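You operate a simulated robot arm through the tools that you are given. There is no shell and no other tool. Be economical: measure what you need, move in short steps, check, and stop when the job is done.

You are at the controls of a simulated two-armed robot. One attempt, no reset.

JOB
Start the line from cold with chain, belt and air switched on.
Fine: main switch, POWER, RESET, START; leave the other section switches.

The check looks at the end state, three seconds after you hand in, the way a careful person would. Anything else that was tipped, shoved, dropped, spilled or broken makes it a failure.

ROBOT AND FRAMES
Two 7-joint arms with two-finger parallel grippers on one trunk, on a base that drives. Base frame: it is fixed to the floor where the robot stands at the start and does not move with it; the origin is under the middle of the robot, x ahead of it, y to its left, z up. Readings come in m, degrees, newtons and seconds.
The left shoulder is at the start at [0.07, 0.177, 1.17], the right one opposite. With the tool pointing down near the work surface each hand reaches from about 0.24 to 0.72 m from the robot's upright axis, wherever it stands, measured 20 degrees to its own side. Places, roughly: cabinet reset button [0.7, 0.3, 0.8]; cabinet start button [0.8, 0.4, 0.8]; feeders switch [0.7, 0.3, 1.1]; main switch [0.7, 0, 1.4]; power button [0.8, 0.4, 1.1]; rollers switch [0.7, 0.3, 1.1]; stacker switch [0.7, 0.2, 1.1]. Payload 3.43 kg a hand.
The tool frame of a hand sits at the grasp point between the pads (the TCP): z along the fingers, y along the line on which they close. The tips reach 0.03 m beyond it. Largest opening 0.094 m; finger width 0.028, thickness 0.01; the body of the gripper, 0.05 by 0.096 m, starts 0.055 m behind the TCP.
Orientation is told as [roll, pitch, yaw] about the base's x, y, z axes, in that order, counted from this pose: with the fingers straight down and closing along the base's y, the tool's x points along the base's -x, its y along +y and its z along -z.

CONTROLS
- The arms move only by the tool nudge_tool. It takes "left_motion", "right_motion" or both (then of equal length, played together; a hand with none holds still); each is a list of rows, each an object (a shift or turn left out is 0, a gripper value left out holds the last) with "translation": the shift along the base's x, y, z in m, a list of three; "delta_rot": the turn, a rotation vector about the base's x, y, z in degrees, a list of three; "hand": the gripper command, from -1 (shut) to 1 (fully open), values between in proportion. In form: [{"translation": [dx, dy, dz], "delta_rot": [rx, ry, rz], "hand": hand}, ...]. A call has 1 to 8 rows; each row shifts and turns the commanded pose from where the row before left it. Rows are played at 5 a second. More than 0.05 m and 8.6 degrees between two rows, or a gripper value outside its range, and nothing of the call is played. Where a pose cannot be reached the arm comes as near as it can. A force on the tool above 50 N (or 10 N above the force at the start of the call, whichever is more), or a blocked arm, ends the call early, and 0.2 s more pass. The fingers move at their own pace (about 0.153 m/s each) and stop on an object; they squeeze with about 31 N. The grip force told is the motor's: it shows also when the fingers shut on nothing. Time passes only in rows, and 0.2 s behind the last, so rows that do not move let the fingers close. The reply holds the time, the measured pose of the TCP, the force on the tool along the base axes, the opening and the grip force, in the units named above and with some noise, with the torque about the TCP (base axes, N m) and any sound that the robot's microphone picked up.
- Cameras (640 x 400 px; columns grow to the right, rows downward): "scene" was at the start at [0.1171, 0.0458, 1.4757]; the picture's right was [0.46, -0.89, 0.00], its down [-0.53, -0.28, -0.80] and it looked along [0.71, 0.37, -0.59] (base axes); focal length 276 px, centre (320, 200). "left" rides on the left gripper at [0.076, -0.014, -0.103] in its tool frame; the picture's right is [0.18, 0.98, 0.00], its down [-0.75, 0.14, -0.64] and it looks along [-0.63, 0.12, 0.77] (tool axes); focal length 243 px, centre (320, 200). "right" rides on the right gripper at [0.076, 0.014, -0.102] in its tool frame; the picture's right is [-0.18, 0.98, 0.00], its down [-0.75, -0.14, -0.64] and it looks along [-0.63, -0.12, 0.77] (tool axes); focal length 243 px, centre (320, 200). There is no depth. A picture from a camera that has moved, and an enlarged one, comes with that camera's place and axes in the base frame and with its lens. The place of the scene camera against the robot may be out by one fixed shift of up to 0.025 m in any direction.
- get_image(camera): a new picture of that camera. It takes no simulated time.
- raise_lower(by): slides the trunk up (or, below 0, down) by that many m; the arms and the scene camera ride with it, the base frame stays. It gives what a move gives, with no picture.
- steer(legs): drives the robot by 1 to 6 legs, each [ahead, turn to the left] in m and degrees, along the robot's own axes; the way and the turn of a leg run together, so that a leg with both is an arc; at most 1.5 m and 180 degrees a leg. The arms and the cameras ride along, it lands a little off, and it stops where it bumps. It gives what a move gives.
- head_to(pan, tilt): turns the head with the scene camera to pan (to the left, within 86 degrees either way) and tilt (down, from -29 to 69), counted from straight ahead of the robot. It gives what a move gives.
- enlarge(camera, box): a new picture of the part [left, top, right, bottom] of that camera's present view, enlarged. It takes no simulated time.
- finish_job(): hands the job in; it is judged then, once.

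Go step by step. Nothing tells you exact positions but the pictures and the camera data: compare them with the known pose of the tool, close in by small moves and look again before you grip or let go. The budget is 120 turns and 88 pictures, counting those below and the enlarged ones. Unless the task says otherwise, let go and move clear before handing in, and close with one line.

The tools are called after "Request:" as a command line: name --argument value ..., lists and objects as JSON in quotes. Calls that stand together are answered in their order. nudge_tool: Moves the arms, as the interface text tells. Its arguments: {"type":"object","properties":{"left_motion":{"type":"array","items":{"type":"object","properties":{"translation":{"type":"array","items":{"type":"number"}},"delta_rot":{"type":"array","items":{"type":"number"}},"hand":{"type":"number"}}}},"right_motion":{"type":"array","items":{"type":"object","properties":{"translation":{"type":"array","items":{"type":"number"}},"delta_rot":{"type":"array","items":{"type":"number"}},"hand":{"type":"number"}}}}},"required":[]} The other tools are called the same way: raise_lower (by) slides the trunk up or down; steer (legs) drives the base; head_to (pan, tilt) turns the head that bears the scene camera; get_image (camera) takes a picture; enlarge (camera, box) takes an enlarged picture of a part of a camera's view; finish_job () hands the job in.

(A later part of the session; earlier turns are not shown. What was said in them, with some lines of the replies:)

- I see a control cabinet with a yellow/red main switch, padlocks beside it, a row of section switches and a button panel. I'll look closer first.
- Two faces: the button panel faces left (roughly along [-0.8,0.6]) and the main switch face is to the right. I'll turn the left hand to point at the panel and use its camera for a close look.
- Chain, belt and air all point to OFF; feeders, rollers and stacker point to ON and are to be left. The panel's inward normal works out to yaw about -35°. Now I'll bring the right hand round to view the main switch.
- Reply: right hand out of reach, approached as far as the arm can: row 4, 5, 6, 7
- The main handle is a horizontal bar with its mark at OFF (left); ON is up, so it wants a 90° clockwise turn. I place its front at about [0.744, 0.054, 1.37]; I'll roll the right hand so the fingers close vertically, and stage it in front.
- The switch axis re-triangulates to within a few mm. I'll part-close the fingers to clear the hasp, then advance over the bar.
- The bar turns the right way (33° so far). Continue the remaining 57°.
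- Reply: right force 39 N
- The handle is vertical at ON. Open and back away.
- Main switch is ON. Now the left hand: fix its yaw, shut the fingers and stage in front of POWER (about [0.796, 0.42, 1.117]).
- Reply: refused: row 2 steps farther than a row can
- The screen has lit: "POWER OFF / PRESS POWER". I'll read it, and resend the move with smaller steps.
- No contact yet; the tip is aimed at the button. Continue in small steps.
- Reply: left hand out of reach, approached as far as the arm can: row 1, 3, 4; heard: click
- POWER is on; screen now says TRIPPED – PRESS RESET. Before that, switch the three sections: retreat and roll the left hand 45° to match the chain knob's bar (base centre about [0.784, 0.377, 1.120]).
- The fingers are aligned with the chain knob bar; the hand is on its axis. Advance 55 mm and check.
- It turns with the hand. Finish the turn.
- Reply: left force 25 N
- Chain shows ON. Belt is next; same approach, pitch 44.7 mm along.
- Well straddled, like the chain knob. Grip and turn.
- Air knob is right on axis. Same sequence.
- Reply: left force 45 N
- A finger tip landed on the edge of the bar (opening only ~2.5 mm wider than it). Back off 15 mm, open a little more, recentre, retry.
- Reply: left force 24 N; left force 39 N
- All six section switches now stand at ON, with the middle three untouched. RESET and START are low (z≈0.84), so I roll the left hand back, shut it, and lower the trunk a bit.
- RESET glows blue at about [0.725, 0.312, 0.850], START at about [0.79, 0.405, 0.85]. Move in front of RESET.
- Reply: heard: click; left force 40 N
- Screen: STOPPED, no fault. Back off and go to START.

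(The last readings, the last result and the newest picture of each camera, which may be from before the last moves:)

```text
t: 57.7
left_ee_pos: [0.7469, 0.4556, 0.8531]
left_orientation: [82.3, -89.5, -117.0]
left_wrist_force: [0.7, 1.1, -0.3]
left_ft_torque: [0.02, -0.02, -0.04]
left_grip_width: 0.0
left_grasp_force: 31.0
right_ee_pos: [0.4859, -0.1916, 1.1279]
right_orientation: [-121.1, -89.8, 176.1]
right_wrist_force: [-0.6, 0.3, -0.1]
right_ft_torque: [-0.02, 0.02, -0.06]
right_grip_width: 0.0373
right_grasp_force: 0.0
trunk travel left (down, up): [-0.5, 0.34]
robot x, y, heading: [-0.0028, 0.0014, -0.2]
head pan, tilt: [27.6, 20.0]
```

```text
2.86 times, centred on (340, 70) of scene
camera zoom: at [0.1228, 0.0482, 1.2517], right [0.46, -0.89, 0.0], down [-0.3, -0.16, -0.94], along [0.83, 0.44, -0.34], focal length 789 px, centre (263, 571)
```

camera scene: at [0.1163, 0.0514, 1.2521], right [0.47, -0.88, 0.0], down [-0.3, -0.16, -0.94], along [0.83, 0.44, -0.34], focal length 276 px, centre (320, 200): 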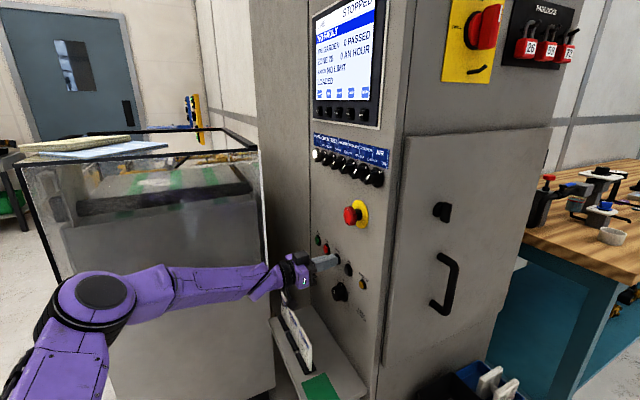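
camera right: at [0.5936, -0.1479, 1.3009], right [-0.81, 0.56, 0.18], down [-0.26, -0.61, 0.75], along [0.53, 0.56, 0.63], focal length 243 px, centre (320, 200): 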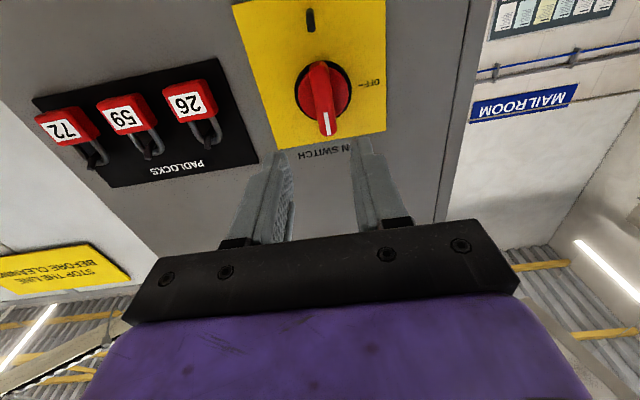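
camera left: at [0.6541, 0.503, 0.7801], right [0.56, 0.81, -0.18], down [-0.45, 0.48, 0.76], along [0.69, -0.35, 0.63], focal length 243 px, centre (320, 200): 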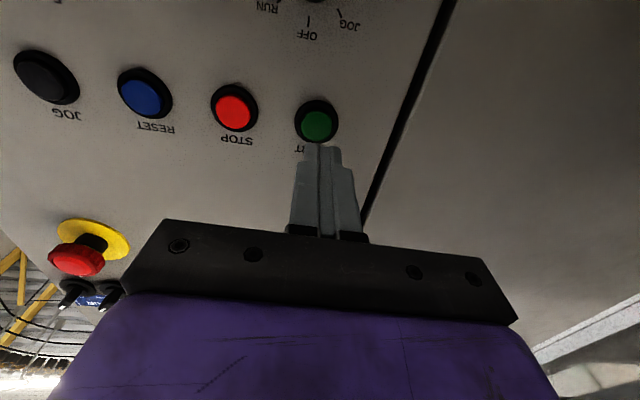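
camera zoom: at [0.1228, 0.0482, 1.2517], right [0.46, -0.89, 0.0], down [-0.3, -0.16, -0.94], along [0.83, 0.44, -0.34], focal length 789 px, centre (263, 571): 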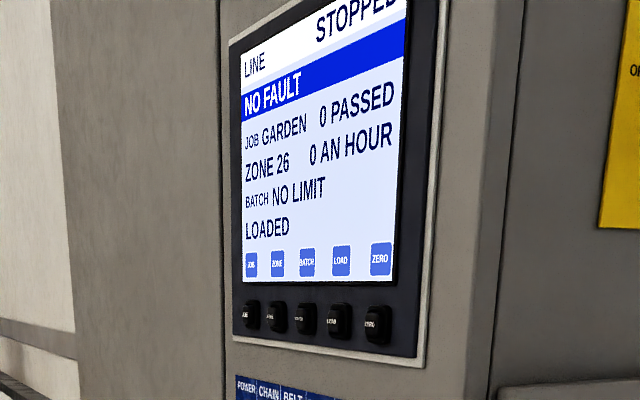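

Reach to START will be marginal (POWER was at the arm's limit), so I pull the arm back 60 mm and drive 60 mm ahead, keeping the hand about where it is.

Request:
nudge_tool --left_motion '[{"translation": [-0.035, 0.01, 0]}, {"translation": [-0.035, 0.005, 0]}]'

Request:
steer --legs '[[0.06, 0]]'

Request:
get_image --camera "left"

Request:
get_image --camera "scene"

```text
t: 58.3
left_ee_pos: [0.6743, 0.4711, 0.8544]
left_orientation: [96.2, -89.4, -131.0]
left_wrist_force: [0.4, 0.4, -0.1]
left_ft_torque: [0.02, -0.04, 0.02]
left_grip_width: 0.0
left_grasp_force: 31.0
right_ee_pos: [0.4859, -0.1907, 1.1284]
right_orientation: [-118.3, -89.7, 173.3]
right_wrist_force: [-0.8, -0.5, -0.1]
right_ft_torque: [-0.02, 0.01, -0.04]
right_grip_width: 0.0375
right_grasp_force: 0.1
trunk travel left (down, up): [-0.5, 0.34]
robot x, y, heading: [-0.0015, 0.0044, -0.2]
head pan, tilt: [27.6, 20.0]
```

```text
t: 59.2
left_ee_pos: [0.7364, 0.471, 0.8534]
left_orientation: [80.2, -89.5, -114.8]
left_wrist_force: [0.0, -0.2, -0.8]
left_ft_torque: [0.03, 0.0, -0.01]
left_grip_width: 0.0
left_grasp_force: 31.0
right_ee_pos: [0.5485, -0.1908, 1.1265]
right_orientation: [-107.2, -89.9, 162.2]
right_wrist_force: [0.8, -0.3, -0.9]
right_ft_torque: [-0.01, -0.02, 0.04]
right_grip_width: 0.0373
right_grasp_force: 0.0
trunk travel left (down, up): [-0.5, 0.34]
robot x, y, heading: [0.0637, -0.0007, 0.1]
head pan, tilt: [27.6, 20.0]
```

```text
24 pictures are left
camera left: at [0.6439, 0.5188, 0.7787], right [0.56, 0.81, -0.18], down [-0.45, 0.48, 0.76], along [0.7, -0.34, 0.63], focal length 243 px, centre (320, 200)
```

left: 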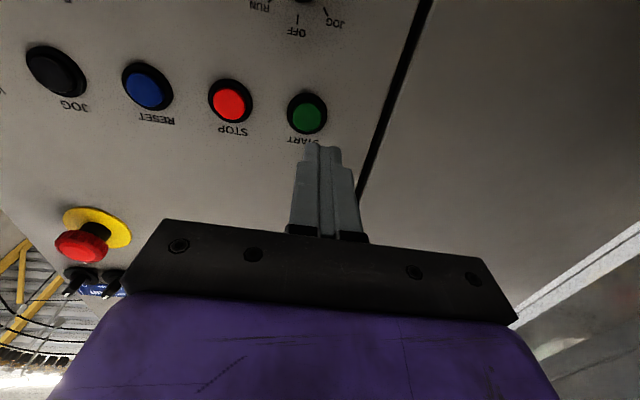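

```text
23 pictures are left
camera scene: at [0.1847, 0.0486, 1.2515], right [0.46, -0.89, 0.0], down [-0.3, -0.16, -0.94], along [0.83, 0.43, -0.34], focal length 276 px, centre (320, 200)
```

scene: 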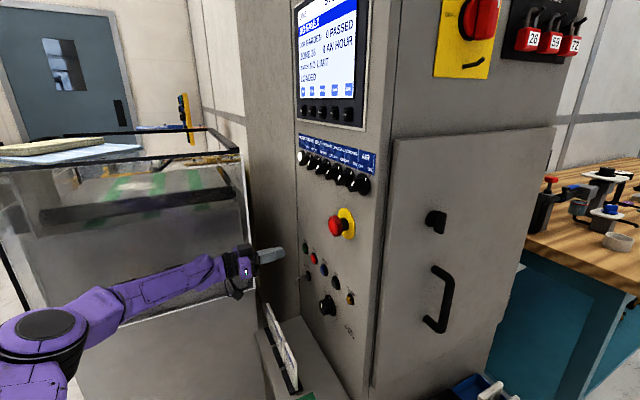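

Request:
nudge_tool --left_motion '[{"translation": [-0.0056, -0.0079, 0.0005]}, {"translation": [0.0246, -0.0172, 0]}, {"translation": [0.0164, -0.0115, 0]}]'

Request:
get_image --camera "left"

```text
t: 60.0
left_ee_pos: [0.7706, 0.436, 0.8545]
left_orientation: [89.2, -89.4, -123.9]
left_wrist_force: [-0.1, 0.4, -0.1]
left_ft_torque: [0.0, 0.0, -0.01]
left_grip_width: 0.0002
left_grasp_force: 30.5
right_ee_pos: [0.547, -0.1913, 1.1283]
right_orientation: [-121.2, -89.8, 176.2]
right_wrist_force: [-0.9, -0.3, 0.4]
right_ft_torque: [0.0, 0.02, 0.02]
right_grip_width: 0.0379
right_grasp_force: 0.0
trunk travel left (down, up): [-0.5, 0.34]
robot x, y, heading: [0.0597, 0.0008, 0.0]
head pan, tilt: [27.6, 20.0]
```

```text
22 pictures are left
camera left: at [0.6783, 0.4824, 0.7806], right [0.56, 0.81, -0.18], down [-0.45, 0.48, 0.75], along [0.69, -0.34, 0.63], focal length 243 px, centre (320, 200)
```

left: 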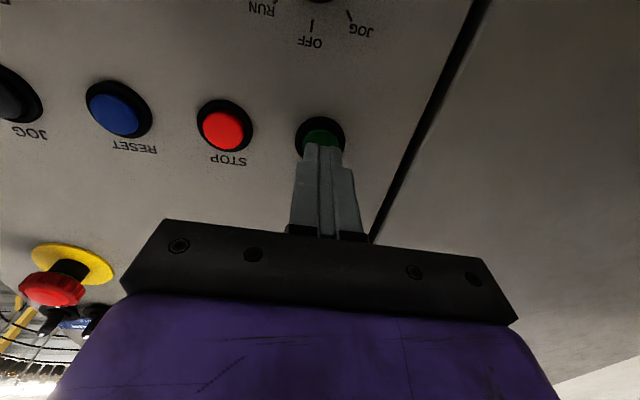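

Aligned on START; press in small steps.

Request:
nudge_tool --left_motion '[{"translation": [0.0074, -0.0052, 0]}, {"translation": [0.0033, -0.0023, 0]}, {"translation": [0.0033, -0.0023, 0]}, {"translation": [0.0025, -0.0017, 0]}]'

Request:
get_image --camera "scene"

```text
t: 61.0
left_ee_pos: [0.7819, 0.4283, 0.8533]
left_orientation: [100.9, -89.4, -135.5]
left_wrist_force: [-44.7, 14.7, -7.4]
left_ft_torque: [0.32, 0.32, -0.49]
left_grip_width: 0.0002
left_grasp_force: 30.4
right_ee_pos: [0.5405, -0.1888, 1.1313]
right_orientation: [-104.2, -89.6, 159.3]
right_wrist_force: [-0.6, 0.4, 0.0]
right_ft_torque: [-0.01, 0.01, 0.01]
right_grip_width: 0.0376
right_grasp_force: 0.0
trunk travel left (down, up): [-0.5, 0.34]
robot x, y, heading: [0.0613, -0.0006, 0.0]
head pan, tilt: [27.6, 20.0]
heard: click
```

```text
21 pictures are left
camera scene: at [0.1754, 0.0524, 1.2522], right [0.47, -0.88, 0.01], down [-0.3, -0.16, -0.94], along [0.83, 0.44, -0.34], focal length 276 px, centre (320, 200)
```

scene: 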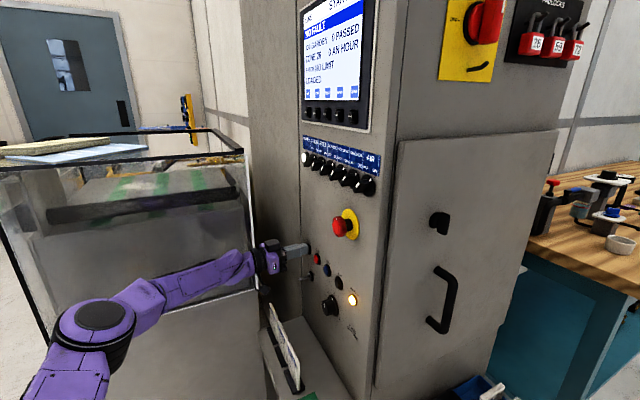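

The warning lamp is lit and the screen reads "STAR…". I tilt the head up to read it while holding briefly.

Request:
head_to --pan 27.6 --tilt 8

Request:
get_image --camera "scene"

```text
t: 61.8
left_ee_pos: [0.7819, 0.4278, 0.8554]
left_orientation: [113.3, -89.5, -148.0]
left_wrist_force: [-51.9, 16.3, -15.0]
left_ft_torque: [0.37, 0.65, -0.58]
left_grip_width: 0.0
left_grasp_force: 30.4
right_ee_pos: [0.542, -0.1877, 1.1311]
right_orientation: [-100.2, -89.4, 155.3]
right_wrist_force: [0.7, -0.6, 0.6]
right_ft_torque: [0.01, 0.0, 0.0]
right_grip_width: 0.0377
right_grasp_force: 0.1
trunk travel left (down, up): [-0.5, 0.34]
robot x, y, heading: [0.0592, 0.0016, 0.2]
head pan, tilt: [27.6, 8.0]
```

```text
20 pictures are left
camera scene: at [0.1753, 0.0534, 1.2717], right [0.47, -0.88, 0.01], down [-0.12, -0.07, -0.99], along [0.88, 0.46, -0.14], focal length 276 px, centre (320, 200)
```

scene: 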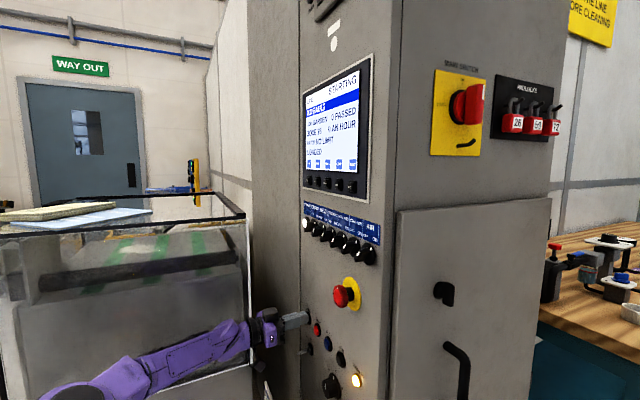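

STARTING. Hold a little longer with slightly less force.

Request:
nudge_tool --left_motion '[{"translation": [-0.0012, 0.0008, 0]}, {}, {}, {}, {}, {}, {}, {}]'

Request:
enlarge --camera "scene" --box '[280, 50, 400, 200]'

```text
t: 63.6
left_ee_pos: [0.7819, 0.4288, 0.8552]
left_orientation: [124.7, -89.5, -159.2]
left_wrist_force: [-42.6, 19.5, -10.3]
left_ft_torque: [0.36, 0.52, -0.35]
left_grip_width: 0.0001
left_grasp_force: 30.9
right_ee_pos: [0.5427, -0.1866, 1.1305]
right_orientation: [-96.0, -89.5, 151.0]
right_wrist_force: [0.4, -0.4, -0.3]
right_ft_torque: [0.02, -0.02, -0.03]
right_grip_width: 0.0375
right_grasp_force: 0.0
trunk travel left (down, up): [-0.5, 0.34]
robot x, y, heading: [0.0602, 0.0, 0.4]
head pan, tilt: [27.6, 8.0]
```

```text
2.67 times, centred on (340, 125) of scene
camera zoom: at [0.1765, 0.0538, 1.2717], right [0.47, -0.88, 0.01], down [-0.12, -0.07, -0.99], along [0.88, 0.46, -0.14], focal length 737 px, centre (267, 400)
```

zoom: 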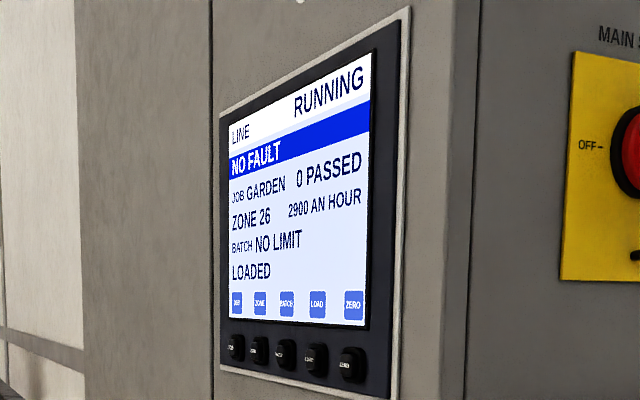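

RUNNING, no fault. Release START and withdraw the left hand straight back.

Request:
nudge_tool --left_motion '[{"translation": [-0.0328, 0.023, 0]}, {"translation": [-0.0328, 0.023, 0]}, {"translation": [-0.0328, 0.023, 0]}, {"translation": [-0.0328, 0.01, 0]}, {}, {}]'

Request:
get_image --camera "scene"

Request:
enlarge --camera "scene" --box '[290, 60, 390, 270]'

```text
t: 65.0
left_ee_pos: [0.6556, 0.5043, 0.8543]
left_orientation: [91.4, -89.5, -126.1]
left_wrist_force: [-0.5, 0.7, -0.4]
left_ft_torque: [0.03, -0.01, 0.02]
left_grip_width: 0.0
left_grasp_force: 30.8
right_ee_pos: [0.5476, -0.1902, 1.1286]
right_orientation: [-116.2, -89.8, 171.2]
right_wrist_force: [-0.1, -0.2, 0.0]
right_ft_torque: [-0.01, 0.04, 0.0]
right_grip_width: 0.0376
right_grasp_force: 0.1
trunk travel left (down, up): [-0.5, 0.34]
robot x, y, heading: [0.0617, -0.0022, -0.0]
head pan, tilt: [27.6, 8.0]
```

```text
18 pictures are left
camera scene: at [0.1819, 0.0487, 1.2713], right [0.46, -0.89, 0.0], down [-0.12, -0.06, -0.99], along [0.88, 0.46, -0.14], focal length 276 px, centre (320, 200)
```

scene: 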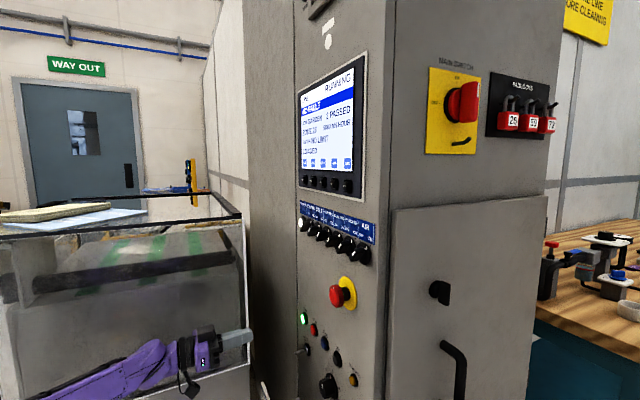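

```text
1.90 times, centred on (340, 165) of scene
camera zoom: at [0.1819, 0.0487, 1.2713], right [0.46, -0.89, 0.0], down [-0.12, -0.06, -0.99], along [0.88, 0.46, -0.14], focal length 526 px, centre (282, 267)
```

zoom: 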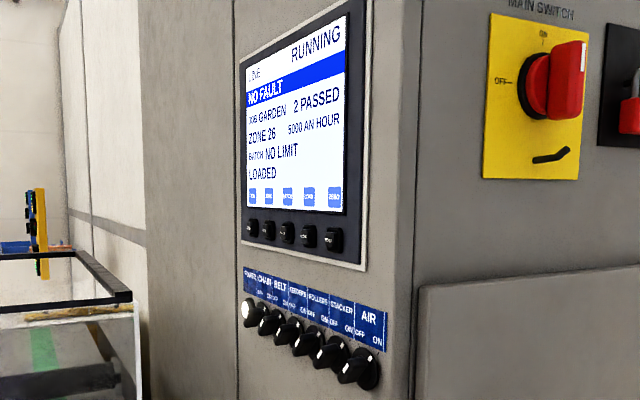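

The line is running with no fault and the START lamp is lit. Chain, belt and air are ON, the other sections are untouched, and both hands are clear, so I'm handing in.

Request:
finish_job

```text
The job is handed in.
```

The line was started from cold and the screen read RUNNING, NO FAULT when I handed in, with chain, belt and air switched on and the feeders, rollers and stacker switches left as they were.
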